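You operate a simulated robot arm through the tools that you are given. There is no shell and no other tool.

You run a simulated two-armed robot. Do the job below in one go: nothing can be reset, and whatever is moved stays where it is left.

Task
Stand the silver engine upright again and screw the red spark plug into cylinder 3.
Fine: pin out to turn and back in before the plug goes in; the plug ends tight; the other plugs stay in the rack.

It is judged by the outcome, as a careful person would: the job done as asked, and still so three seconds after it is handed in. It fails if anything else is knocked over, pushed out of place, dropped, spilled or broken.

Robot
Two 6-joint arms with fingered hands on one trunk, on a base that drives. Base frame: it is fixed to the floor where the robot stands at the start and does not move with it; the origin is under the middle of the robot, x ahead of it, y to its left, z up. Lengths are in mm, angles in degrees, forces in N, time in s.
The left shoulder is at the start at [70, 168, 1479], the right one opposite. With the tool pointing down near the work surface each hand reaches from about 200 to 480 mm from the robot's upright axis, wherever it stands, measured 20 degrees to its own side. Places, roughly: black bench engine [0, -1500, 900]; blue lock pin [100, -1400, 1000]; red hand wheel [600, 100, 1000]; red lock pin [600, 0, 1000]; red spark plug top [400, 200, 800]; silver engine [600, -100, 900]; six-cylinder engine [-400, -3100, 1000]; yellow lock pin [-400, -3000, 1100]. Payload 4 kg a hand.
The TCP of each hand is the grasp point between the finger pads, 26 mm short of the fingertips. In the tool frame z runs along the fingers and y along their closing line. The gripper opens to 132 mm. The gripper's body begins 73 mm behind the TCP. The gripper is a hand of 3 fingers: y runs from the thumb to the fingers, the wrist lies at [0, 0, -224] in the tool frame, and closing takes about 1.5 s.
Orientation is that of the tool frame in the base frame, as a unit quaternion [x, y, z, w]. With the fingers straight down and closing along the base's y, the tool's x points along the base's -x, its y along +y and its z along -z.

Tools
- The arms move only by the tool servo_tool. It takes "left_series", "right_series" or both (then of equal length, played together; a hand with none holds still); each is a list that holds one entry, the list of rows, each a list of 7 numbers: the shift along the tool's x, y, z in mm, then the turn, a rotation vector about the tool's x, y, z in degrees, then the finger opening in mm, from 0 to 132. In form: [[[tx, ty, tz, rx, ry, rz, hand], ...]]. A call has 1 to 20 rows; each row is the pose to reach, as a shift and turn from the pose commanded when the call began, along the tool's axes at that moment. A row lasts 0.2 s, in which the tool goes at most 50 mm and 8.6 degrees; a call with a longer step from one row to the next is refused whole, and so is a gripper value outside its range. A pose out of reach is approached as far as the arm can. The call stops where the force on the tool passes 40 N (or 10 N more than at its start, if that is more) or the arm is blocked; 0.2 s more then pass. Each finger travels about 108 mm/s and halts on what it meets, pressing with about 23 N; the grip force reading is that of the motor and also rises with nothing between the fingers. The clock runs only during rows and for 0.2 s after the last one: add rows that repeat a pose to give the fingers time. It gives the time, the measured TCP pose, the force on the tool (base axes), the opening and the grip force at its end, in the units of the frame above (readings bear some noise), with the torque about the TCP (base axes, N m) and any sound that the robot's microphone picked up, and new pictures: "show" is both (left out), scene, wrist or none (wrist: the cameras of the hands that moved).
- Cameras (640 x 400 px; columns grow to the right, rows downward): "scene" is now at [117.2, -19.4, 1677.3]; the picture's right is [-0.27, -0.96, 0.00], its down [-0.80, 0.23, -0.55] and it looks along [0.53, -0.15, -0.84] (base axes); focal length 261 px, centre (320, 200). "left" rides on the left gripper at [-62, 3, -92] in its tool frame; the picture's right is [-0.05, -1.00, 0.00], its down [0.83, -0.04, -0.56] and it looks along [0.55, -0.03, 0.83] (tool axes); focal length 230 px, centre (320, 200). "right" rides on the right gripper at [62, 3, -92] in its tool frame; the picture's right is [-0.05, 1.00, 0.00], its down [-0.83, -0.04, -0.55] and it looks along [-0.55, -0.03, 0.83] (tool axes); focal length 230 px, centre (320, 200). There is no depth. A picture from a camera that has moved, and an enlarged one, comes with that camera's place and axes in the base frame and with its lens.
- move_column(by): slides the trunk up (or, below 0, down) by that many mm; the arms and the scene camera ride with it, the base frame stays. It gives what a move gives, with no picture.
- drive_base(legs): drives the robot by 1 to 6 legs, each [ahead, left, turn to the left] in mm, mm and degrees, along the robot's own axes; the way and the turn of a leg run together, so that a leg with both is an arc; at most 1500 mm and 180 degrees a leg. The arms and the cameras ride along, it lands a little off, and it stops where it bumps. It gives what a move gives, and a new picture of the scene camera.
- hand_shape(shape, hand): the hand has 3 fingers and takes this shape, open, in about a second: jaw (thumb against the fingers, like two jaws); tri (thumb and two fingers); tip (a fingertip pinch); poke (one finger out to press); point (the index stretched); flat (the hand flat); cup (the hand cupped); fist (a fist). The gripper value then closes the fingers along that shape, each until it touches; the sizes above hold for jaw. It gives what a move gives, with no picture.
- pan_tilt(pan, tilt): turns the head with the scene camera to pan (to the left, within 86 degrees either way) and tilt (down, from -29 to 69), counted from straight ahead of the robot. It gives what a move gives, and a new picture of the scene camera.
- enlarge(camera, box): a new picture of the part [left, top, right, bottom] of that camera's present view, enlarged. It takes no simulated time.
- sign_off(): hands the job in; it is judged then, once.

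Places have to be worked out from the pictures, the camera data and where the tool is seen. Open the grippers and draw the arms clear of the work before you hand the job in, unless the task says otherwise.

The tools are called after "Request:" by a JSON object that holds its "method" and its "body". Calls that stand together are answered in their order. servo_tool: Moves the arms, as the interface text tells. Its arguments: {"type":"object","properties":{"left_series":{"type":"array"},"right_series":{"type":"array"},"show":{"type":"string","enum":["both","scene","wrist","none"]}},"required":[]} The other tools are called the same way: move_column (by) slides the trunk up or down; hand_shape (shape, hand) gives the hand a shape; drive_base (legs) drives the base; pan_tilt (pan, tilt) turns the head that bears the scene camera; enlarge (camera, box) takes an enlarged picture of a part of a camera's view; sign_off () hands the job in.

At the start:

```text
time_s: 0.0
left_tcp_pos: [479.2, 176.3, 998.2]
left_tcp_rot: [0.0, 1.0, 0.001, 0.0]
left_wrist_force: [-0.5, 0.3, -0.9]
left_wrist_torque: [0.01, -0.03, -0.02]
left_width: 131.9
left_grasp_force: 0.1
left_shape: jaw
right_tcp_pos: [605.7, -195.9, 1148.5]
right_tcp_rot: [0.0, 1.0, 0.0, 0.002]
right_wrist_force: [0.5, 0.0, 0.3]
right_wrist_torque: [0.0, 0.0, -0.02]
right_width: 132.0
right_grasp_force: 0.1
right_shape: jaw
trunk travel left (down, up): [-925.0, 15.0]
robot x, y, heading: [1.9, 0.9, -0.0]
head pan, tilt: [-15.8, 56.7]
```

scene: 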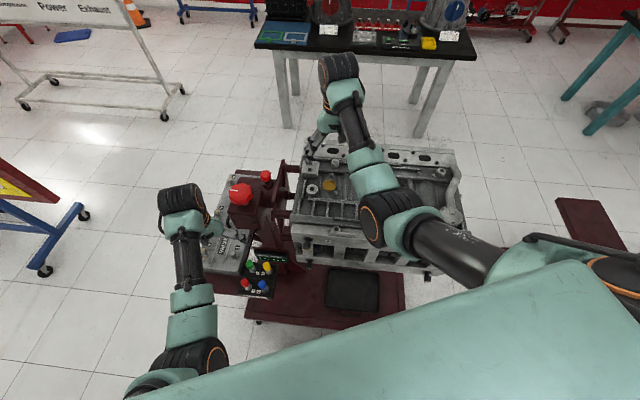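
right: 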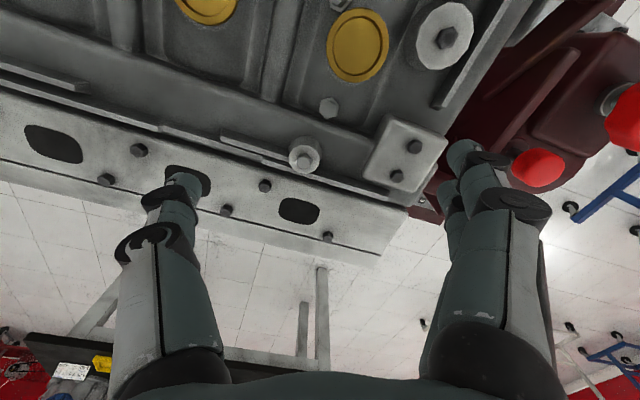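
left: 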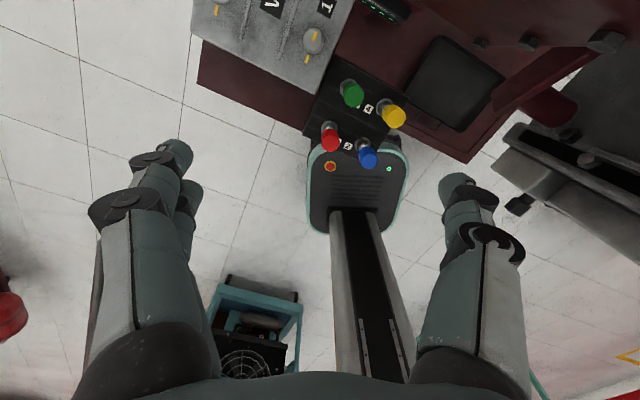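

The scene shows the silver engine on a red stand with a red hand wheel, a red lock pin and a plug rack with four coloured plugs. I start with enlarged views of the engine, wheel and rack.

Request:
{"method": "enlarge", "body": {"camera": "scene", "box": [180, 130, 480, 330]}}

Request:
{"method": "enlarge", "body": {"camera": "left", "box": [180, 0, 640, 220]}}

Request:
{"method": "enlarge", "body": {"camera": "right", "box": [320, 0, 640, 220]}}

```text
2.00 times, centred on (330, 230) of scene
camera zoom: at [117.2, -19.4, 1677.3], right [-0.27, -0.96, 0.0], down [-0.8, 0.23, -0.55], along [0.53, -0.15, -0.84], focal length 521 px, centre (300, 140)
```

zoom: 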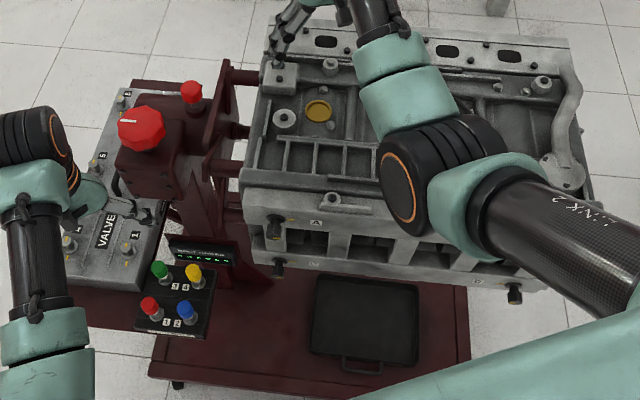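

```text
1.39 times, centred on (410, 110) of left
camera zoom: at [541.8, 180.6, 1092.4], right [0.05, -1.0, 0.0], down [-0.83, -0.04, 0.56], along [-0.55, -0.03, -0.83], focal length 320 px, centre (195, 325)
```

zoom: 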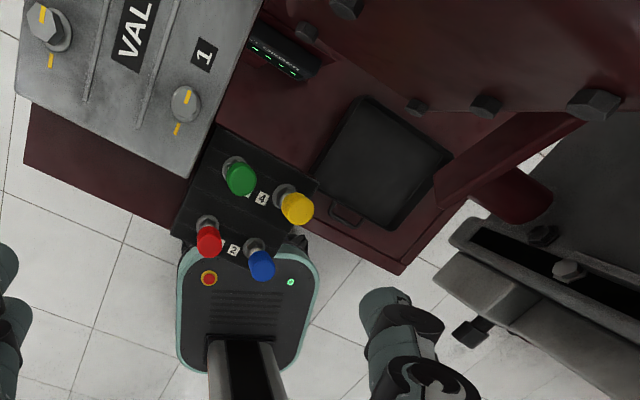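

```text
1.82 times, centred on (480, 110) of right
camera zoom: at [545.8, -192.2, 1240.3], right [0.05, 1.0, 0.0], down [0.83, -0.04, 0.56], along [0.56, -0.03, -0.83], focal length 418 px, centre (29, 364)
```

zoom: 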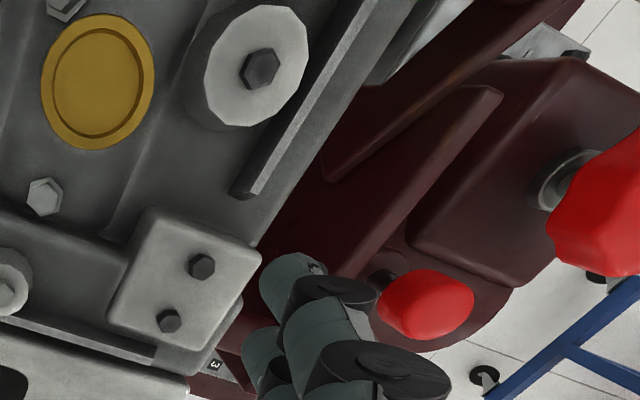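

The right arm hides the engine, so I lift it 100 mm, then move it right and back to see the engine.

Request:
{"method": "servo_tool", "body": {"right_series": [[[0, 0, -40, 0, 0, 0, 132], [0, 0, -80, 0, 0, 0, 132], [0, -40, -110, 0, 0, 0, 132], [30, -80, -120, 0, 0, 0, 132], [60, -115, -130, 0, 0, 0, 132], [90, -150, -140, 0, 0, 0, 132], [120, -185, -150, 0, 0, 0, 132], [150, -215, -150, 0, 0, 0, 132], [180, -245, -150, 0, 0, 0, 132], [210, -275, -150, 0, 0, 0, 132]]], "show": "both"}}

```text
refused: row 4 steps farther than a row can; nothing moved
```

The call was refused because one step was slightly over 50 mm. I send the same path with smaller steps.

Request:
{"method": "servo_tool", "body": {"right_series": [[[0, 0, -40, 0, 0, 0, 132], [0, 0, -80, 0, 0, 0, 132], [0, -30, -110, 0, 0, 0, 132], [25, -65, -120, 0, 0, 0, 132], [55, -95, -130, 0, 0, 0, 132], [85, -125, -140, 0, 0, 0, 132], [115, -155, -150, 0, 0, 0, 132], [145, -185, -150, 0, 0, 0, 132], [175, -215, -150, 0, 0, 0, 132], [205, -245, -150, 0, 0, 0, 132]]], "show": "both"}}

```text
time_s: 2.2
left_tcp_pos: [478.4, 175.7, 1000.8]
left_tcp_rot: [0.0, 1.0, 0.002, 0.0]
left_wrist_force: [-0.2, 0.2, -1.1]
left_wrist_torque: [0.03, 0.04, 0.01]
left_width: 132.1
left_grasp_force: 0.1
left_shape: jaw
right_tcp_pos: [599.9, -423.4, 1187.4]
right_tcp_rot: [0.0, 1.0, 0.0, 0.002]
right_wrist_force: [0.0, -1.0, -0.5]
right_wrist_torque: [0.01, 0.0, 0.03]
right_width: 132.1
right_grasp_force: 0.0
right_shape: jaw
right hand out of reach, approached as far as the arm can: row 1, 2, 3, 4, 5, 6, 7, 8, 9, 10
trunk travel left (down, up): [-925.0, 15.0]
robot x, y, heading: [-0.6, -1.1, -0.0]
head pan, tilt: [-15.8, 56.7]
camera scene: at [115.9, -21.2, 1677.5], right [-0.27, -0.96, 0.0], down [-0.8, 0.23, -0.55], along [0.53, -0.15, -0.84], focal length 261 px, centre (320, 200)
camera right: at [538.0, -421.3, 1278.9], right [0.05, 1.0, 0.0], down [0.83, -0.04, 0.56], along [0.56, -0.03, -0.83], focal length 230 px, centre (320, 200)
```

scene: 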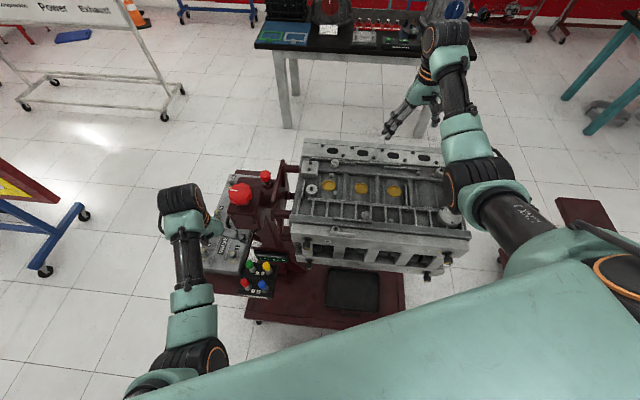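
right: 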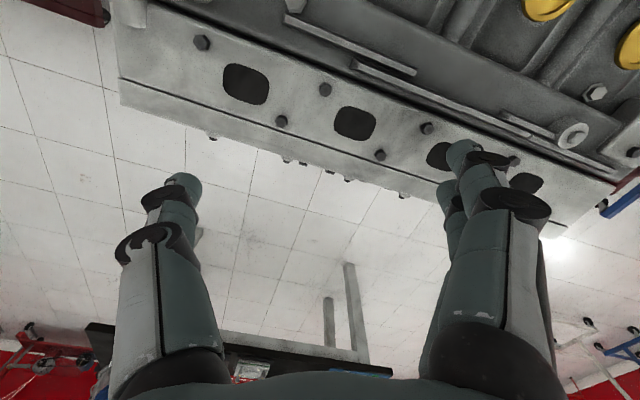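

The engine is now in view, lying on its side with the core plugs up. I enlarge it to understand its pose.

Request:
{"method": "enlarge", "body": {"camera": "scene", "box": [280, 120, 480, 280]}}

Request:
{"method": "enlarge", "body": {"camera": "scene", "box": [180, 150, 340, 310]}}

Request:
{"method": "enlarge", "body": {"camera": "right", "box": [100, 0, 640, 220]}}

```text
2.50 times, centred on (380, 200) of scene
camera zoom: at [115.9, -21.2, 1677.5], right [-0.27, -0.96, 0.0], down [-0.8, 0.23, -0.55], along [0.53, -0.15, -0.84], focal length 652 px, centre (170, 200)
```

zoom: 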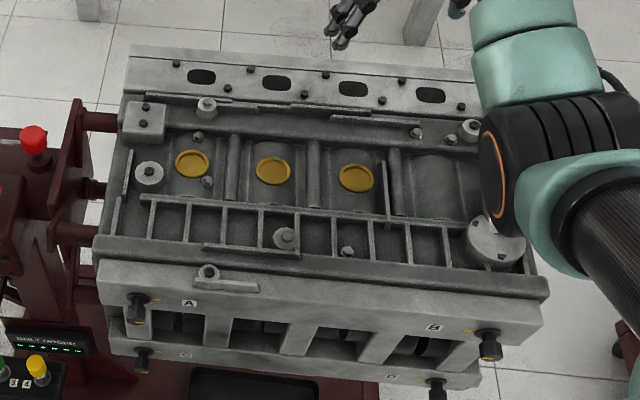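

```text
2.50 times, centred on (260, 230) of scene
camera zoom: at [115.9, -21.2, 1677.5], right [-0.27, -0.96, 0.0], down [-0.8, 0.23, -0.55], along [0.53, -0.15, -0.84], focal length 652 px, centre (470, 125)
```

zoom: 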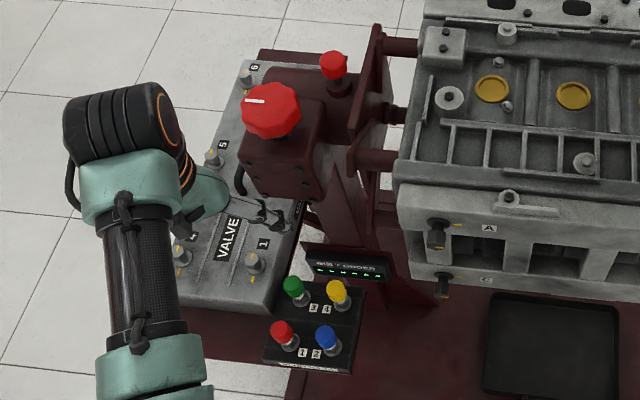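

```text
1.19 times, centred on (370, 110) of right
camera zoom: at [538.0, -421.3, 1278.9], right [0.05, 1.0, 0.0], down [0.83, -0.04, 0.56], along [0.56, -0.03, -0.83], focal length 273 px, centre (261, 307)
```

zoom: 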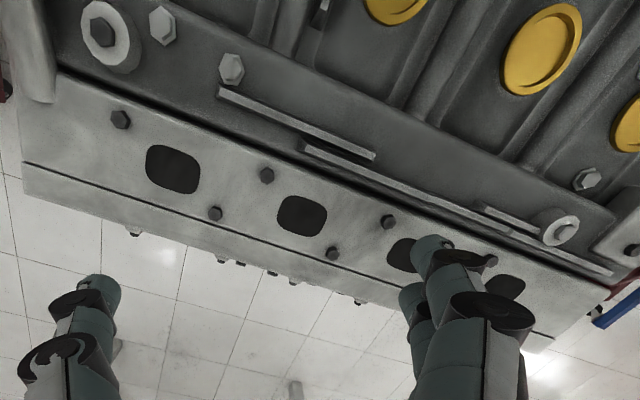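

The engine lies with its head (with ports) toward +x and the crankcase toward the robot. I zoom on the rack's display, the wheel and the pin for labels.

Request:
{"method": "enlarge", "body": {"camera": "scene", "box": [236, 240, 300, 300]}}

Request:
{"method": "enlarge", "body": {"camera": "scene", "box": [220, 160, 300, 220]}}

Request:
{"method": "enlarge", "body": {"camera": "left", "box": [300, 0, 460, 180]}}

```text
6.67 times, centred on (268, 270) of scene
camera zoom: at [115.9, -21.2, 1677.5], right [-0.27, -0.96, 0.0], down [-0.8, 0.23, -0.55], along [0.53, -0.15, -0.84], focal length 1737 px, centre (667, -267)
```

zoom: 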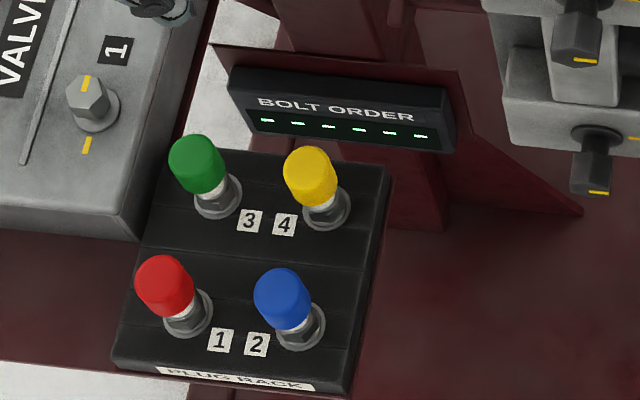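

```text
6.67 times, centred on (260, 190) of scene
camera zoom: at [115.9, -21.2, 1677.5], right [-0.27, -0.96, 0.0], down [-0.8, 0.23, -0.55], along [0.53, -0.15, -0.84], focal length 1737 px, centre (720, 267)
```

zoom: 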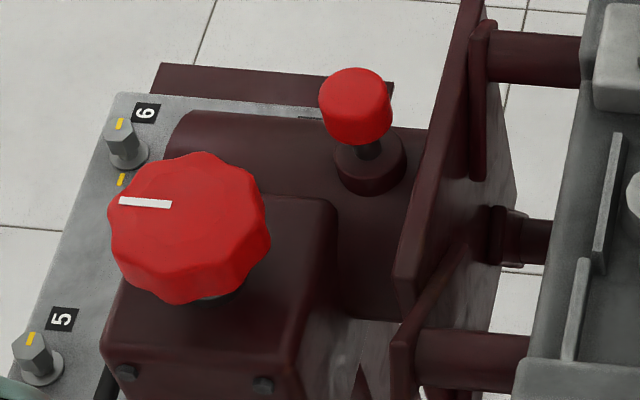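

```text
2.22 times, centred on (380, 90) of left
camera zoom: at [541.0, 179.5, 1093.1], right [0.05, -1.0, 0.0], down [-0.83, -0.04, 0.55], along [-0.55, -0.03, -0.83], focal length 511 px, centre (187, 444)
```

zoom: 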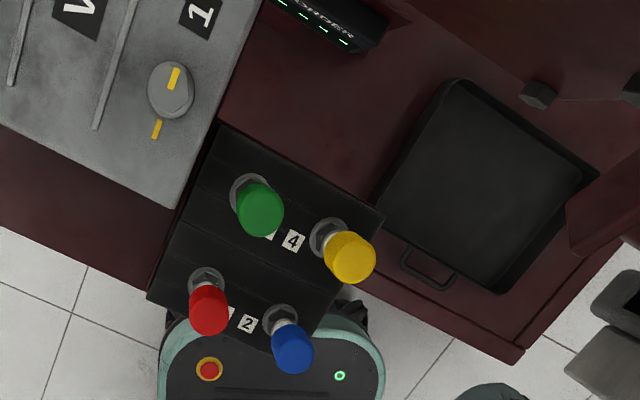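

The display reads "BOLT ORDER", the plug rack has red in hole 1, and the wheel and pin both have vertical axes. I look further down to check the room between the robot base and the stand, since I may have to drive closer.

Request:
{"method": "pan_tilt", "body": {"pan": 10, "tilt": 69}}

```text
time_s: 3.1
left_tcp_pos: [479.7, 177.3, 1000.6]
left_tcp_rot: [-0.001, 1.0, 0.0, 0.0]
left_wrist_force: [-0.7, -0.9, -0.4]
left_wrist_torque: [0.01, -0.01, 0.04]
left_width: 131.7
left_grasp_force: 0.0
left_shape: jaw
right_tcp_pos: [600.8, -423.3, 1187.4]
right_tcp_rot: [0.0, 1.0, 0.0, 0.0]
right_wrist_force: [-0.3, -0.3, -0.3]
right_wrist_torque: [0.01, -0.02, 0.02]
right_width: 132.1
right_grasp_force: 0.2
right_shape: jaw
trunk travel left (down, up): [-925.0, 15.0]
robot x, y, heading: [2.6, -2.4, -0.2]
head pan, tilt: [10.0, 68.8]
camera scene: at [105.0, 9.9, 1664.0], right [0.17, -0.98, 0.0], down [-0.92, -0.16, -0.36], along [0.36, 0.06, -0.93], focal length 261 px, centre (320, 200)
```

scene: 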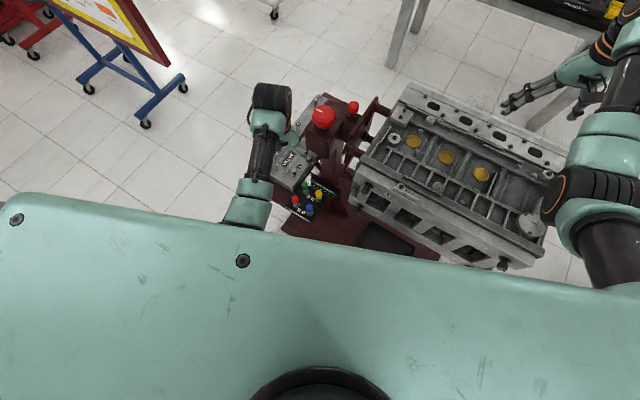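

The stand is turned about 20° from my axes, with the engine's long axis along roughly (-0.35, -0.94). I put the head back and check which reference the right hand uses after the out-of-reach move, with a small downward shift in free space.

Request:
{"method": "servo_tool", "body": {"right_series": [[[0, 0, 20, 0, 0, 0, 132], [0, 0, 40, 0, 0, 0, 132]]], "show": "none"}}

Request:
{"method": "pan_tilt", "body": {"pan": 0, "tilt": 50}}

```text
time_s: 3.7
left_tcp_pos: [480.8, 177.0, 999.1]
left_tcp_rot: [0.0, 1.0, -0.001, 0.001]
left_wrist_force: [-0.4, 0.6, -0.2]
left_wrist_torque: [0.02, 0.01, 0.0]
left_width: 131.7
left_grasp_force: 0.0
left_shape: jaw
right_tcp_pos: [599.1, -426.7, 1149.2]
right_tcp_rot: [0.0, 1.0, 0.0, 0.001]
right_wrist_force: [-0.3, 0.3, -0.3]
right_wrist_torque: [0.04, -0.02, -0.01]
right_width: 132.2
right_grasp_force: 0.0
right_shape: jaw
trunk travel left (down, up): [-925.0, 15.0]
robot x, y, heading: [1.3, -0.7, -0.0]
head pan, tilt: [10.0, 68.8]
```

```text
time_s: 4.5
left_tcp_pos: [479.9, 177.1, 999.8]
left_tcp_rot: [-0.001, 1.0, 0.0, 0.0]
left_wrist_force: [-0.3, 0.1, -0.5]
left_wrist_torque: [0.03, 0.0, -0.03]
left_width: 131.9
left_grasp_force: 0.2
left_shape: jaw
right_tcp_pos: [598.7, -427.0, 1150.0]
right_tcp_rot: [0.0, 1.0, 0.0, 0.001]
right_wrist_force: [-0.5, -0.6, 1.0]
right_wrist_torque: [-0.01, -0.01, 0.03]
right_width: 132.1
right_grasp_force: 0.0
right_shape: jaw
trunk travel left (down, up): [-925.0, 15.0]
robot x, y, heading: [1.3, 3.9, 0.1]
head pan, tilt: [0.0, 50.0]
camera scene: at [126.4, -0.2, 1685.9], right [0.0, -1.0, 0.0], down [-0.77, 0.0, -0.64], along [0.64, 0.0, -0.77], focal length 261 px, centre (320, 200)
```

scene: 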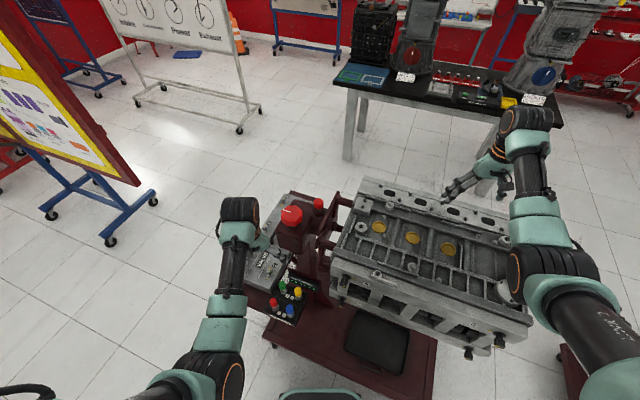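

Reference is the reached pose, good. I enlarge this clearer view of the stand and the engine.

Request:
{"method": "enlarge", "body": {"camera": "scene", "box": [240, 170, 360, 270]}}

Request:
{"method": "enlarge", "body": {"camera": "scene", "box": [240, 240, 460, 400]}}

Request:
{"method": "enlarge", "body": {"camera": "scene", "box": [320, 0, 560, 130]}}

```text
4.00 times, centred on (300, 220) of scene
camera zoom: at [126.4, -0.2, 1685.9], right [0.0, -1.0, 0.0], down [-0.77, 0.0, -0.64], along [0.64, 0.0, -0.77], focal length 1042 px, centre (400, 120)
```

zoom: 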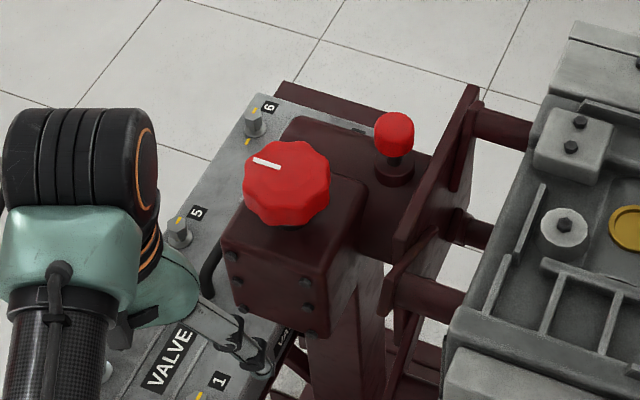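

```text
2.50 times, centred on (350, 320) of scene
camera zoom: at [126.4, -0.2, 1685.9], right [0.0, -1.0, 0.0], down [-0.77, 0.0, -0.64], along [0.64, 0.0, -0.77], focal length 652 px, centre (245, -100)
```

zoom: 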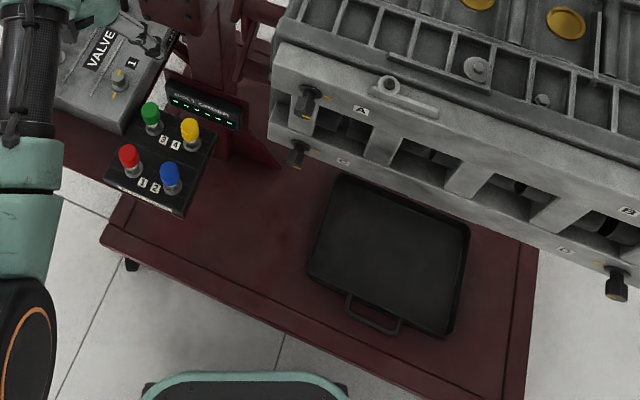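

```text
2.67 times, centred on (440, 65) of scene
camera zoom: at [126.4, -0.2, 1685.9], right [0.0, -1.0, 0.0], down [-0.77, 0.0, -0.64], along [0.64, 0.0, -0.77], focal length 695 px, centre (0, 560)
```

zoom: 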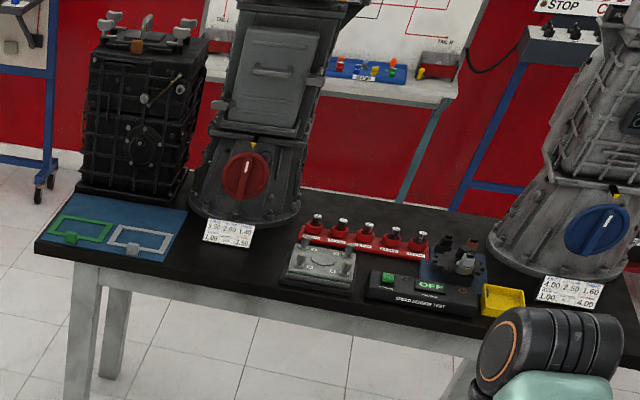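

I need a second viewpoint of the wheel and the pin. I move the left hand aside to the left, and bring the right hand over so its camera looks at the pin from close.

Request:
{"method": "servo_tool", "body": {"left_series": [[[0, 0, -20, 0, 0, 0, 132], [0, 40, -20, 0, 0, 0, 132], [20, 80, -20, 0, 0, 0, 132], [40, 120, -20, 0, 0, 0, 132], [40, 120, -20, 0, 0, 0, 132], [40, 120, -20, 0, 0, 0, 132], [40, 120, -20, 0, 0, 0, 132], [40, 120, -20, 0, 0, 0, 132], [40, 120, -20, 0, 0, 0, 132], [40, 120, -20, 0, 0, 0, 132], [40, 120, -20, 0, 0, 0, 132]]], "right_series": [[[0, 40, -10, 0, 0, 0, 132], [5, 80, -15, 0, 0, 0, 132], [10, 125, -15, 0, 0, 0, 132], [10, 170, -15, 0, 0, 0, 132], [10, 215, -15, 0, 0, 0, 132], [15, 260, -15, 0, 0, 0, 132], [15, 300, -15, 0, 0, 0, 132], [20, 340, -15, 0, 0, 0, 132], [20, 380, -15, 0, 0, 0, 132], [25, 420, -15, 0, 0, 0, 132], [25, 420, -15, 0, 0, 0, 132]]], "show": "both"}}

```text
time_s: 7.1
left_tcp_pos: [440.3, 294.4, 1021.4]
left_tcp_rot: [0.0, 1.0, 0.001, 0.0]
left_wrist_force: [-0.1, -0.5, -0.8]
left_wrist_torque: [0.03, 0.0, -0.03]
left_width: 131.9
left_grasp_force: 0.1
left_shape: jaw
right_tcp_pos: [609.4, -72.8, 1156.0]
right_tcp_rot: [0.019, 1.0, -0.017, 0.002]
right_wrist_force: [-0.3, 0.1, 0.1]
right_wrist_torque: [0.02, 0.0, 0.01]
right_width: 132.0
right_grasp_force: 0.1
right_shape: jaw
right hand out of reach, approached as far as the arm can: row 2, 3, 4, 5, 6, 7, 8, 9, 10, 11
trunk travel left (down, up): [-925.0, 15.0]
robot x, y, heading: [-0.3, -0.3, -0.3]
head pan, tilt: [0.0, 50.0]
stopped in row 11 (right hand): the arm was blocked; the commanded pose is now the measured one
camera scene: at [126.2, -1.7, 1686.0], right [0.0, -1.0, 0.0], down [-0.77, 0.0, -0.64], along [0.64, 0.0, -0.77], focal length 261 px, centre (320, 200)
camera right: at [549.5, -64.0, 1247.1], right [0.09, 1.0, -0.03], down [0.83, -0.06, 0.56], along [0.56, -0.08, -0.83], focal length 230 px, centre (320, 200)
camera left: at [501.8, 298.4, 1113.5], right [0.05, -1.0, 0.0], down [-0.83, -0.04, 0.55], along [-0.55, -0.03, -0.83], focal length 230 px, centre (320, 200)
```

scene: 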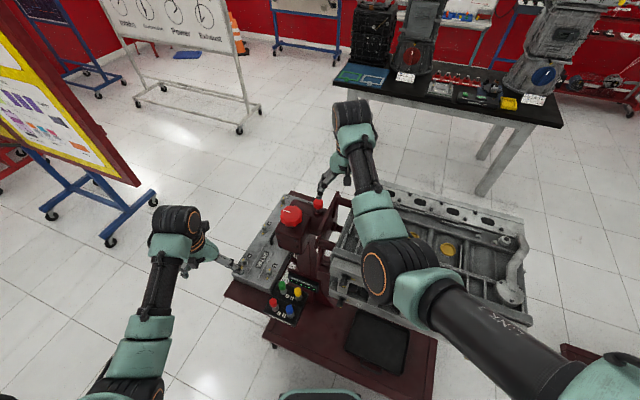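
right: 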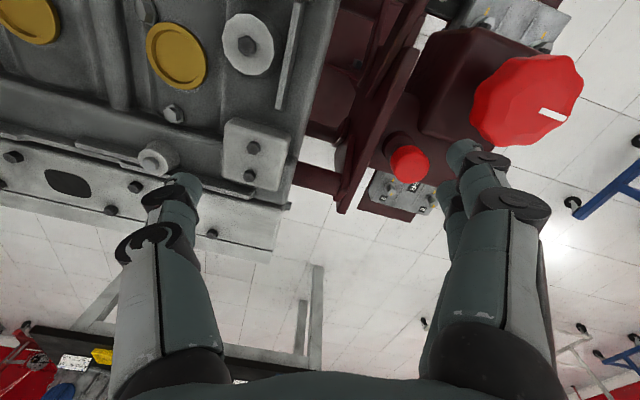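
left: 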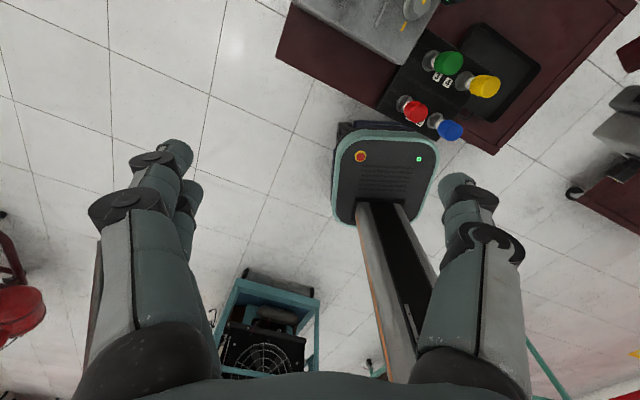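

Triangulated: wheel top near [600, 86, 1052], pin head near [639, 2, 1061]; the stand's plate front is about 314 mm from the robot's centre and turned about 21°. I'll bring both hands back to safe poses, then turn the robot to face the stand squarely.

Request:
{"method": "servo_tool", "body": {"left_series": [[[30, 0, -10, 0, 0, 0, 132], [60, 5, -20, 0, 0, 0, 132], [90, 5, -30, 0, 0, 0, 132], [120, 5, -40, 0, 0, 0, 132], [120, 5, -40, 0, 0, 0, 132], [120, 5, -40, 0, 0, 0, 132], [120, 5, -40, 0, 0, 0, 132], [120, 5, -40, 0, 0, 0, 132], [120, 5, -40, 0, 0, 0, 132], [120, 5, -40, 0, 0, 0, 132]]], "right_series": [[[10, -40, 10, 0, 0, 0, 132], [20, -80, 15, 0, 0, 0, 132], [30, -120, 20, 0, 0, 0, 132], [50, -160, 20, 0, 0, 0, 132], [70, -200, 20, 0, 0, 0, 132], [95, -240, 20, 0, 0, 0, 132], [125, -275, 20, 0, 0, 0, 132], [155, -310, 20, 0, 0, 0, 132], [190, -340, 20, 0, 0, 0, 132], [225, -370, 20, 0, 0, 0, 132]]], "show": "scene"}}

```text
time_s: 9.3
left_tcp_pos: [319.1, 296.7, 1061.3]
left_tcp_rot: [0.0, 1.0, 0.001, 0.001]
left_wrist_force: [-0.6, 0.2, 0.5]
left_wrist_torque: [0.06, -0.03, -0.02]
left_width: 131.8
left_grasp_force: 0.0
left_shape: jaw
right_tcp_pos: [370.2, -432.0, 1143.6]
right_tcp_rot: [0.018, 1.0, -0.01, 0.002]
right_wrist_force: [0.6, -2.5, 2.4]
right_wrist_torque: [0.16, 0.04, 0.02]
right_width: 131.9
right_grasp_force: 0.0
right_shape: jaw
right hand out of reach, approached as far as the arm can: row 2, 3, 4, 5, 6, 7, 8
trunk travel left (down, up): [-925.0, 15.0]
robot x, y, heading: [1.8, -0.8, 0.0]
head pan, tilt: [0.0, 50.0]
camera scene: at [122.4, -2.3, 1686.6], right [0.0, -1.0, 0.0], down [-0.76, 0.0, -0.64], along [0.64, 0.0, -0.76], focal length 261 px, centre (320, 200)
```

scene: 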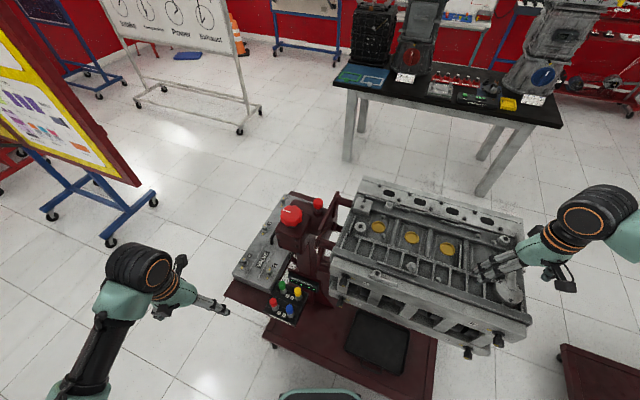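

Both hands are clear of the stand. I turn the robot 21° to the right in place so it faces the stand squarely.

Request:
{"method": "drive_base", "body": {"legs": [[0, 0, -21]]}}

```text
time_s: 10.9
left_tcp_pos: [408.6, 160.2, 1058.3]
left_tcp_rot: [0.186, 0.983, 0.001, 0.0]
left_wrist_force: [0.2, -1.5, 0.4]
left_wrist_torque: [0.0, -0.02, 0.0]
left_width: 131.9
left_grasp_force: 0.0
left_shape: jaw
right_tcp_pos: [189.4, -538.7, 1145.5]
right_tcp_rot: [0.203, 0.979, -0.015, -0.002]
right_wrist_force: [-0.6, -0.6, -0.5]
right_wrist_torque: [0.0, -0.01, 0.02]
right_width: 132.0
right_grasp_force: 0.0
right_shape: jaw
trunk travel left (down, up): [-925.0, 15.0]
robot x, y, heading: [3.0, -0.3, -21.5]
head pan, tilt: [0.0, 50.0]
camera scene: at [118.3, -46.0, 1685.9], right [-0.37, -0.93, 0.0], down [-0.71, 0.28, -0.64], along [0.6, -0.24, -0.77], focal length 261 px, centre (320, 200)
```

scene: 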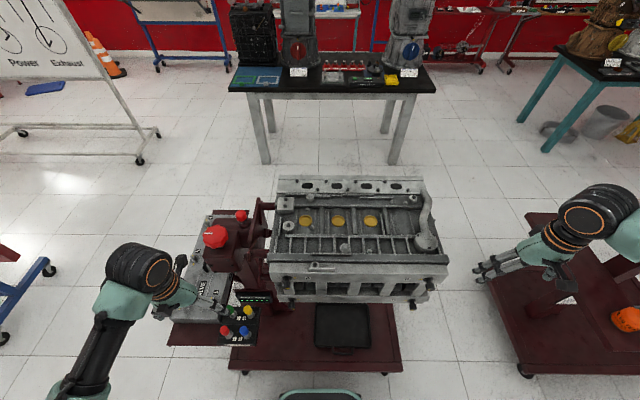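

The robot now faces the engine squarely at heading -21.5°. I tuck the right hand further back and right, then drive 40 ahead and 80 left so the left arm covers the wheel, pin and rack.

Request:
{"method": "servo_tool", "body": {"right_series": [[[30, -10, 10, 0, 0, 0, 132], [60, -20, 15, 0, 0, 0, 132], [90, -30, 20, 0, 0, 0, 132], [120, -40, 20, 0, 0, 0, 132], [120, -40, 20, 0, 0, 0, 132]]], "show": "none"}}

Request:
{"method": "drive_base", "body": {"legs": [[40, 80, 0]]}}

```text
time_s: 12.1
left_tcp_pos: [408.5, 160.4, 1060.3]
left_tcp_rot: [0.185, 0.983, 0.0, 0.001]
left_wrist_force: [0.8, -0.3, -0.4]
left_wrist_torque: [0.0, 0.01, 0.02]
left_width: 131.9
left_grasp_force: 0.1
left_shape: jaw
right_tcp_pos: [183.6, -535.2, 1139.9]
right_tcp_rot: [0.204, 0.979, -0.016, -0.002]
right_wrist_force: [-0.6, -0.2, 0.4]
right_wrist_torque: [0.02, -0.02, -0.05]
right_width: 132.0
right_grasp_force: 0.0
right_shape: jaw
right hand out of reach, approached as far as the arm can: row 1, 2, 3, 4, 5
trunk travel left (down, up): [-925.0, 15.0]
robot x, y, heading: [1.0, -1.8, -21.3]
head pan, tilt: [0.0, 50.0]
```

```text
time_s: 13.2
left_tcp_pos: [470.5, 217.0, 1062.5]
left_tcp_rot: [0.185, 0.983, 0.002, 0.001]
left_wrist_force: [0.2, -0.5, 0.4]
left_wrist_torque: [0.03, -0.03, 0.01]
left_width: 131.8
left_grasp_force: 0.1
left_shape: jaw
right_tcp_pos: [244.5, -479.6, 1137.3]
right_tcp_rot: [0.203, 0.979, -0.013, -0.001]
right_wrist_force: [-0.1, -0.6, -0.2]
right_wrist_torque: [0.01, -0.03, -0.01]
right_width: 131.9
right_grasp_force: 0.0
right_shape: jaw
trunk travel left (down, up): [-925.0, 15.0]
robot x, y, heading: [65.1, 56.5, -21.2]
head pan, tilt: [0.0, 50.0]
camera scene: at [177.4, 7.7, 1686.2], right [-0.37, -0.93, -0.01], down [-0.71, 0.28, -0.64], along [0.6, -0.23, -0.76], focal length 261 px, centre (320, 200)
```

scene: 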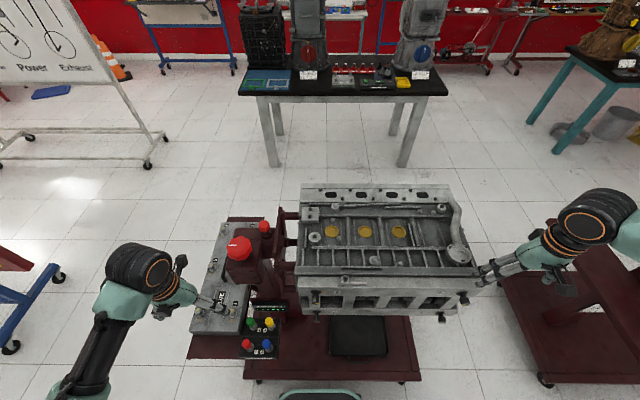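

The drive went as expected and nothing bumped. I move the right hand further right and a bit lower, away from the engine's swing.

Request:
{"method": "servo_tool", "body": {"right_series": [[[0, -40, 5, 0, 0, 0, 132], [0, -80, 20, 0, 0, 0, 132], [0, -110, 50, 0, 0, 0, 132], [20, -120, 90, 0, 0, 0, 132], [50, -120, 110, 0, 0, 0, 132], [80, -120, 120, 0, 0, 0, 132], [80, -120, 120, 0, 0, 0, 132]]], "show": "scene"}}

Request:
{"method": "enlarge", "body": {"camera": "scene", "box": [190, 200, 330, 360]}}

```text
time_s: 14.8
left_tcp_pos: [473.4, 221.6, 1059.8]
left_tcp_rot: [0.186, 0.982, 0.0, 0.0]
left_wrist_force: [-0.1, 0.2, -0.2]
left_wrist_torque: [-0.02, -0.02, 0.03]
left_width: 132.0
left_grasp_force: 0.1
left_shape: jaw
right_tcp_pos: [181.3, -549.4, 1030.0]
right_tcp_rot: [0.203, 0.979, -0.016, -0.002]
right_wrist_force: [-0.5, 0.2, 1.4]
right_wrist_torque: [0.0, -0.01, 0.02]
right_width: 132.2
right_grasp_force: 0.1
right_shape: jaw
right hand out of reach, approached as far as the arm can: row 1, 2, 3, 4, 5, 6, 7
trunk travel left (down, up): [-925.0, 15.0]
robot x, y, heading: [65.2, 59.3, -21.2]
head pan, tilt: [0.0, 50.0]
camera scene: at [183.3, 14.3, 1686.0], right [-0.37, -0.93, 0.0], down [-0.71, 0.28, -0.64], along [0.6, -0.23, -0.77], focal length 261 px, centre (320, 200)
```

scene: 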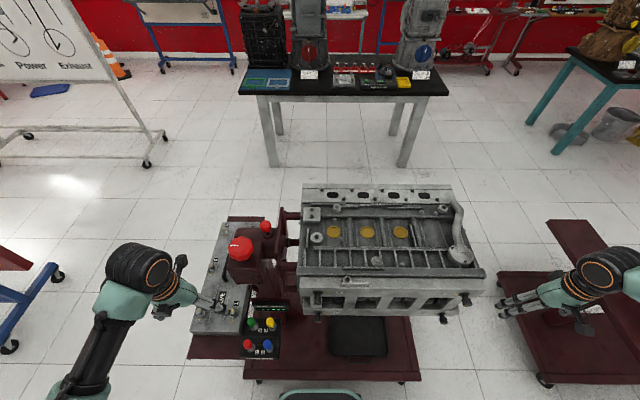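

```text
2.50 times, centred on (260, 280) of scene
camera zoom: at [183.3, 14.3, 1686.0], right [-0.37, -0.93, 0.0], down [-0.71, 0.28, -0.64], along [0.6, -0.23, -0.77], focal length 652 px, centre (470, 0)
```

zoom: 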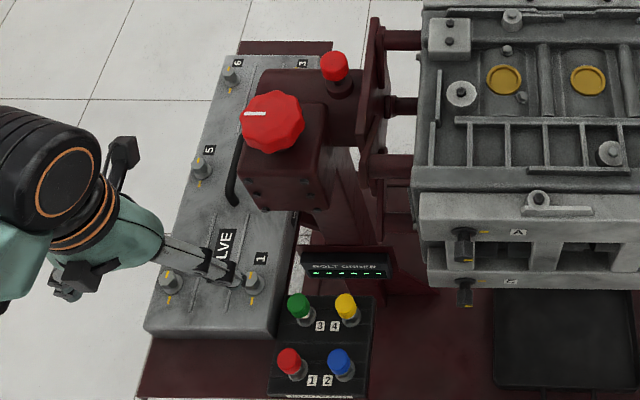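

The arms are clear. Now I rotate the left hand 90° about its axis in free space, so its closing line runs ahead/back (narrow side toward the flange plate) and its camera looks at the pin and wheel from the engine side.

Request:
{"method": "servo_tool", "body": {"left_series": [[[0, 0, 0, 0, 0, 8.5, 132], [0, 0, 0, 0, 0, 17, 132], [0, 0, 0, 0, 0, 25.5, 132], [0, 0, 0, 0, 0, 34, 132], [0, 0, 0, 0, 0, 42.5, 132], [0, 0, 0, 0, 0, 51, 132], [0, 0, 0, 0, 0, 59.5, 132], [0, 0, 0, 0, 0, 68, 120], [0, 0, 0, 0, 0, 76.5, 110], [0, 0, 0, 0, 0, 85, 100], [0, 0, 0, 0, 0, 90, 90], [0, 0, 0, 0, 0, 90, 80], [0, 0, 0, 0, 0, 90, 80], [0, 0, 0, 0, 0, 90, 80]]], "show": "both"}}

```text
time_s: 17.8
left_tcp_pos: [474.5, 222.6, 1059.7]
left_tcp_rot: [0.827, 0.562, 0.001, 0.0]
left_wrist_force: [0.0, 0.1, 0.4]
left_wrist_torque: [0.05, -0.01, 0.0]
left_width: 80.7
left_grasp_force: 0.1
left_shape: jaw
right_tcp_pos: [182.0, -549.9, 1029.4]
right_tcp_rot: [0.203, 0.979, -0.015, -0.002]
right_wrist_force: [-0.9, 0.5, 0.1]
right_wrist_torque: [0.01, 0.01, -0.03]
right_width: 132.1
right_grasp_force: 0.1
right_shape: jaw
trunk travel left (down, up): [-925.0, 15.0]
robot x, y, heading: [67.0, 65.5, -21.3]
head pan, tilt: [0.0, 50.0]
camera scene: at [183.9, 14.4, 1686.0], right [-0.37, -0.93, 0.0], down [-0.71, 0.28, -0.64], along [0.6, -0.23, -0.77], focal length 261 px, centre (320, 200)
camera left: at [455.0, 163.9, 1152.4], right [-0.95, 0.32, 0.0], down [0.26, 0.79, 0.55], along [0.18, 0.53, -0.83], focal length 230 px, centre (320, 200)
```

scene: 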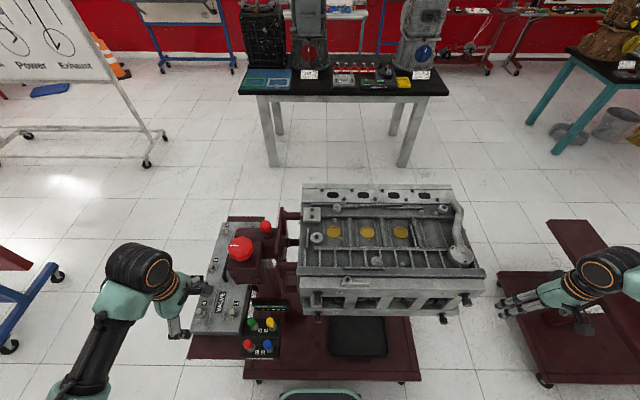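
left: 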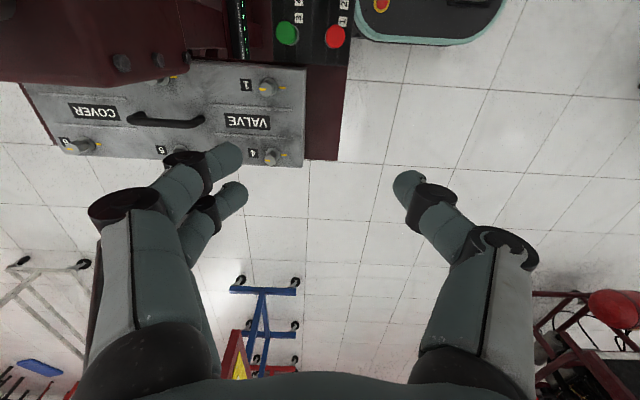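

Rotation works. Now I raise the left hand 80 mm and carry it to above the pin (estimated [639, 2]), at TCP z ≈ 1140, to check with its camera.

Request:
{"method": "servo_tool", "body": {"left_series": [[[0, 0, -40, 0, 0, 0, 80], [0, 0, -80, 0, 0, 0, 80], [-20, 33, -80, 0, 0, 0, 80], [-41, 67, -80, 0, 0, 0, 80], [-62, 100, -80, 0, 0, 0, 80], [-82, 134, -80, 0, 0, 0, 80], [-103, 167, -80, 0, 0, 0, 80], [-123, 201, -80, 0, 0, 0, 80], [-144, 234, -80, 0, 0, 0, 80], [-144, 234, -80, 0, 0, 0, 80]]], "show": "both"}}

```text
time_s: 20.0
left_tcp_pos: [645.9, -8.7, 1121.6]
left_tcp_rot: [0.827, 0.562, 0.001, 0.001]
left_wrist_force: [0.1, 1.2, -0.5]
left_wrist_torque: [0.0, 0.0, -0.05]
left_width: 80.0
left_grasp_force: 0.1
left_shape: jaw
left hand out of reach, approached as far as the arm can: row 1, 2, 3, 4, 5, 6, 7, 8, 9, 10
right_tcp_pos: [181.7, -549.7, 1030.8]
right_tcp_rot: [0.203, 0.979, -0.014, -0.002]
right_wrist_force: [0.1, 0.2, -0.4]
right_wrist_torque: [0.02, 0.02, -0.01]
right_width: 132.2
right_grasp_force: 0.0
right_shape: jaw
trunk travel left (down, up): [-925.0, 15.0]
robot x, y, heading: [69.3, 58.6, -21.4]
head pan, tilt: [0.0, 50.0]
camera scene: at [183.2, 14.4, 1686.0], right [-0.37, -0.93, 0.0], down [-0.71, 0.28, -0.64], along [0.6, -0.23, -0.77], focal length 261 px, centre (320, 200)
camera left: at [627.2, -67.2, 1214.0], right [-0.95, 0.32, 0.0], down [0.26, 0.79, 0.55], along [0.18, 0.53, -0.83], focal length 230 px, centre (320, 200)
```

scene: 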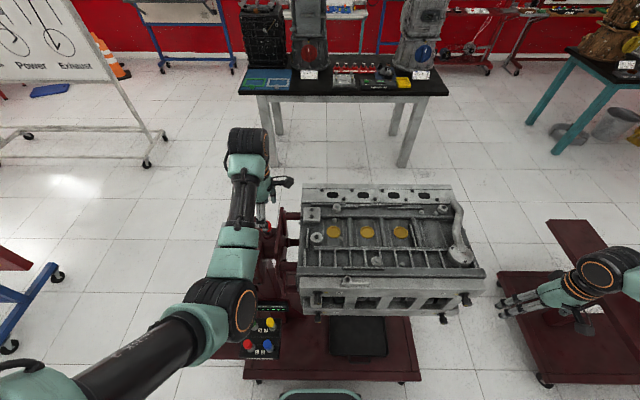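
left: 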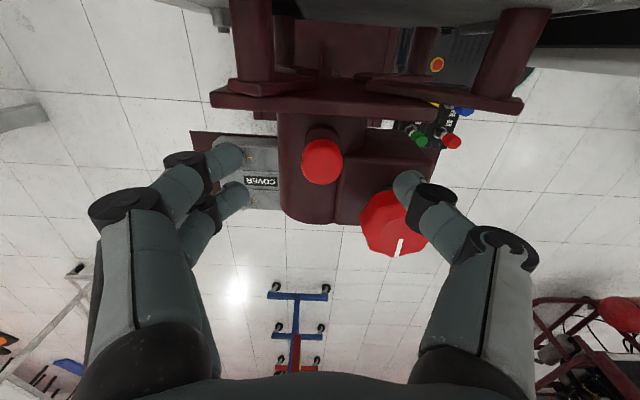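

The pin head shows right below the hand, about 11 mm toward tool +x; triangulation gives about [649, 3, 1047]. I shift to line up, descend to TCP z ≈ 1085 with 66 mm opening, and check again.

Request:
{"method": "servo_tool", "body": {"left_series": [[[11, -1, 0, 0, 0, 0, 70], [11, -1, 20, 0, 0, 0, 66], [11, -1, 36, 0, 0, 0, 66], [11, -1, 36, 0, 0, 0, 66]]], "show": "wrist"}}

Request:
{"method": "enlarge", "body": {"camera": "left", "box": [200, 80, 460, 280]}}

Request:
{"method": "enlarge", "body": {"camera": "scene", "box": [210, 150, 320, 260]}}

```text
time_s: 21.0
left_tcp_pos: [651.4, 3.3, 1084.8]
left_tcp_rot: [0.826, 0.564, 0.0, 0.0]
left_wrist_force: [0.1, -0.3, 0.2]
left_wrist_torque: [-0.02, 0.01, 0.01]
left_width: 66.6
left_grasp_force: 0.1
left_shape: jaw
right_tcp_pos: [182.8, -550.3, 1029.7]
right_tcp_rot: [0.204, 0.979, -0.016, -0.002]
right_wrist_force: [-0.8, 0.3, 0.1]
right_wrist_torque: [0.0, 0.03, -0.01]
right_width: 132.2
right_grasp_force: 0.0
right_shape: jaw
trunk travel left (down, up): [-925.0, 15.0]
robot x, y, heading: [65.8, 62.5, -21.4]
head pan, tilt: [0.0, 50.0]
camera left: at [633.6, -54.4, 1178.0], right [-0.95, 0.32, 0.0], down [0.26, 0.79, 0.55], along [0.18, 0.53, -0.83], focal length 230 px, centre (320, 200)
```

left: 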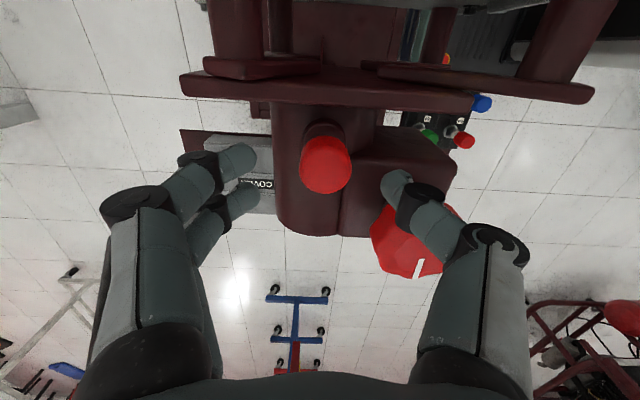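

```text
2.00 times, centred on (330, 180) of left
camera zoom: at [633.6, -54.4, 1178.0], right [-0.95, 0.32, 0.0], down [0.26, 0.79, 0.55], along [0.18, 0.53, -0.83], focal length 460 px, centre (300, 240)
```

zoom: 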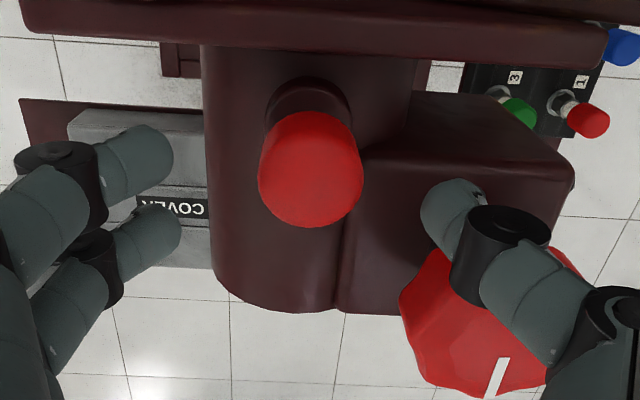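

```text
3.64 times, centred on (265, 205) of scene
camera zoom: at [184.6, 14.4, 1685.9], right [-0.37, -0.93, 0.0], down [-0.71, 0.28, -0.64], along [0.6, -0.23, -0.77], focal length 948 px, centre (520, 182)
```

zoom: 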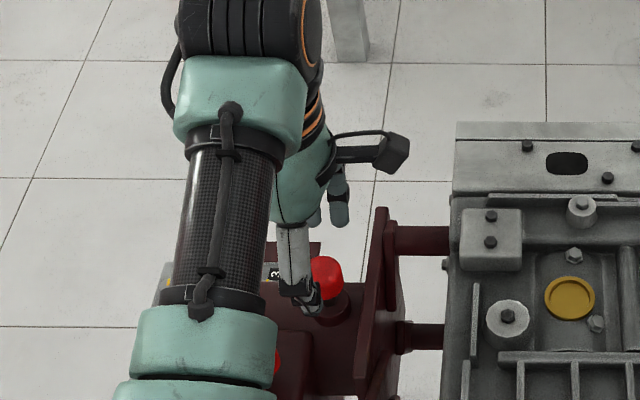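

The pin head lies on the tool's axis within about 2 mm, around z 1044. I descend to TCP z ≈ 1052 and look before closing.

Request:
{"method": "servo_tool", "body": {"left_series": [[[0, 0, 12, 0, 0, 0, 66], [0, 0, 24, 0, 0, 0, 66], [0, 0, 33, 0, 0, 0, 66]]], "show": "wrist"}}

Request:
{"method": "enlarge", "body": {"camera": "left", "box": [200, 100, 460, 300]}}

```text
time_s: 21.8
left_tcp_pos: [652.5, 2.8, 1052.5]
left_tcp_rot: [0.826, 0.564, -0.001, 0.001]
left_wrist_force: [-0.1, -0.3, 0.1]
left_wrist_torque: [-0.03, 0.0, 0.01]
left_width: 66.5
left_grasp_force: 0.1
left_shape: jaw
right_tcp_pos: [182.3, -550.4, 1029.8]
right_tcp_rot: [0.203, 0.979, -0.015, -0.002]
right_wrist_force: [0.0, -0.5, -0.4]
right_wrist_torque: [-0.02, 0.01, -0.01]
right_width: 131.8
right_grasp_force: 0.0
right_shape: jaw
trunk travel left (down, up): [-925.0, 15.0]
robot x, y, heading: [67.2, 60.9, -21.3]
head pan, tilt: [0.0, 50.0]
camera left: at [633.1, -54.8, 1144.8], right [-0.95, 0.32, 0.0], down [0.26, 0.79, 0.55], along [0.18, 0.53, -0.83], focal length 230 px, centre (320, 200)
```

left: 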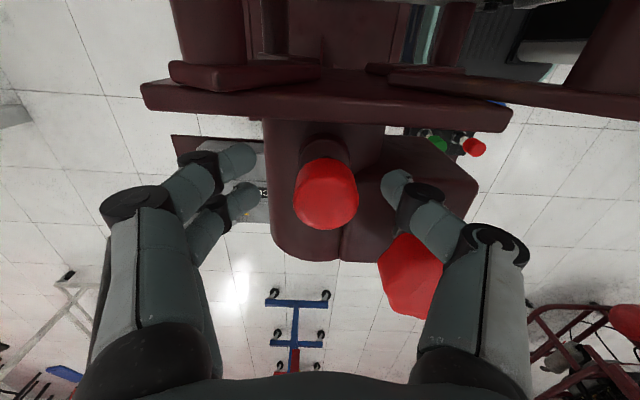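

```text
2.00 times, centred on (330, 200) of left
camera zoom: at [633.1, -54.8, 1144.8], right [-0.95, 0.32, 0.0], down [0.26, 0.79, 0.55], along [0.18, 0.53, -0.83], focal length 460 px, centre (300, 200)
```

zoom: 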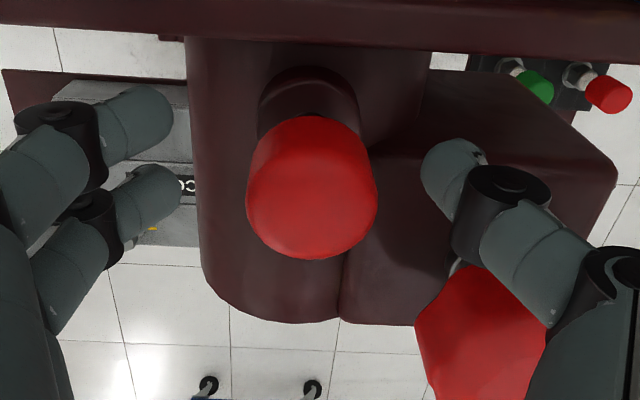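

The head is centred within about 3 mm between the fingers at the right height. I nudge 2.5 mm and close on the pin head.

Request:
{"method": "servo_tool", "body": {"left_series": [[[0, -2.5, 0, 0, 0, 0, 60], [0, -2.5, 0, 0, 0, 0, 45], [0, -2.5, 0, 0, 0, 0, 30], [0, -2.5, 0, 0, 0, 0, 15], [0, -2.5, 0, 0, 0, 0, 15], [0, -2.5, 0, 0, 0, 0, 15], [0, -2.5, 0, 0, 0, 0, 15]]], "show": "wrist"}}

```text
time_s: 23.4
left_tcp_pos: [649.3, 3.5, 1053.0]
left_tcp_rot: [0.826, 0.563, 0.0, 0.0]
left_wrist_force: [-2.4, 0.7, -1.2]
left_wrist_torque: [0.03, 0.08, 0.04]
left_width: 22.4
left_grasp_force: 23.2
left_shape: jaw
right_tcp_pos: [182.4, -550.7, 1029.4]
right_tcp_rot: [0.202, 0.979, -0.015, -0.003]
right_wrist_force: [-0.4, 0.1, -0.2]
right_wrist_torque: [0.01, 0.02, -0.01]
right_width: 131.8
right_grasp_force: 0.0
right_shape: jaw
trunk travel left (down, up): [-925.0, 15.0]
robot x, y, heading: [66.2, 61.4, -21.1]
head pan, tilt: [0.0, 50.0]
camera left: at [630.4, -54.0, 1144.9], right [-0.95, 0.32, 0.0], down [0.26, 0.79, 0.55], along [0.18, 0.53, -0.83], focal length 230 px, centre (320, 200)
```

left: 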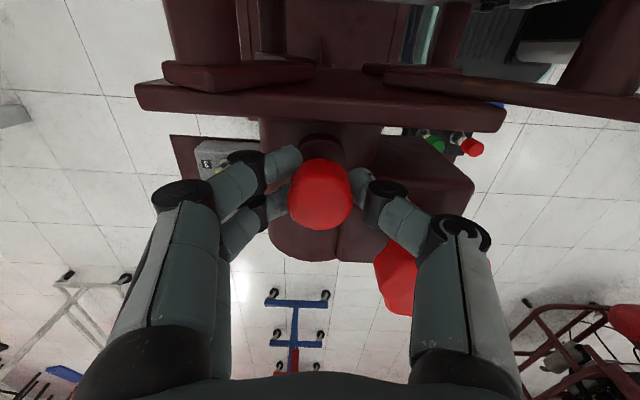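

Gripped at 23 N with 22 mm width. I pull straight up in small steps and watch the force.

Request:
{"method": "servo_tool", "body": {"left_series": [[[0, -2.5, -4, 0, 0, 0, 12], [0, -2.5, -8, 0, 0, 0, 12], [0, -2.5, -12, 0, 0, 0, 12], [0, -2.5, -16, 0, 0, 0, 12], [0, -2.5, -20, 0, 0, 0, 12], [0, -2.5, -24, 0, 0, 0, 12]]], "show": "both"}}

```text
time_s: 24.8
left_tcp_pos: [649.0, 4.0, 1074.8]
left_tcp_rot: [0.826, 0.564, -0.001, 0.0]
left_wrist_force: [3.5, -3.7, -2.0]
left_wrist_torque: [-0.08, -0.12, 0.01]
left_width: 22.0
left_grasp_force: 23.1
left_shape: jaw
right_tcp_pos: [183.6, -550.7, 1029.0]
right_tcp_rot: [0.203, 0.979, -0.015, -0.003]
right_wrist_force: [-0.2, -0.7, -0.5]
right_wrist_torque: [0.04, -0.01, 0.02]
right_width: 132.1
right_grasp_force: 0.0
right_shape: jaw
trunk travel left (down, up): [-925.0, 15.0]
robot x, y, heading: [67.5, 59.9, -21.2]
head pan, tilt: [0.0, 50.0]
camera scene: at [185.8, 12.9, 1685.8], right [-0.37, -0.93, 0.0], down [-0.71, 0.28, -0.64], along [0.6, -0.23, -0.77], focal length 261 px, centre (320, 200)
camera left: at [629.4, -53.6, 1168.5], right [-0.95, 0.32, 0.0], down [0.26, 0.79, 0.56], along [0.17, 0.53, -0.83], focal length 230 px, centre (320, 200)
```

scene: 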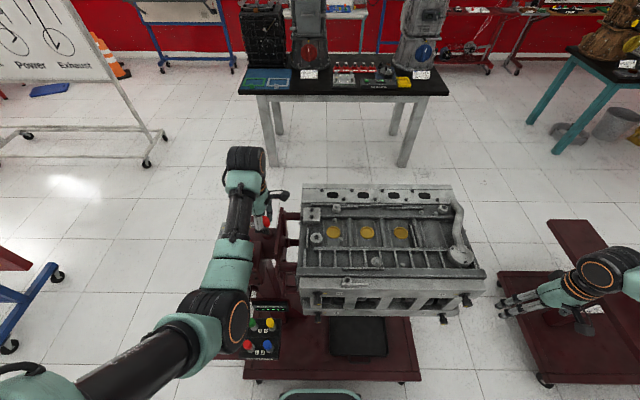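
left: 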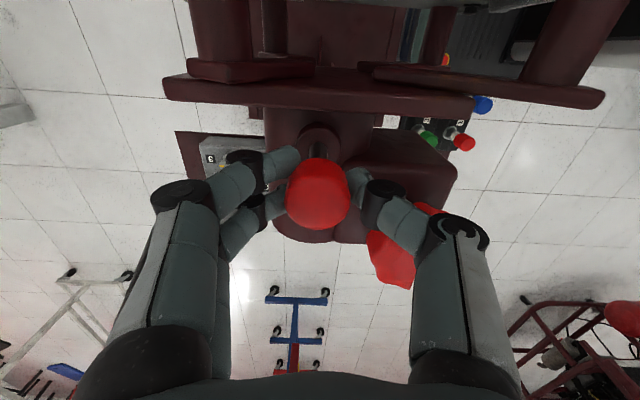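

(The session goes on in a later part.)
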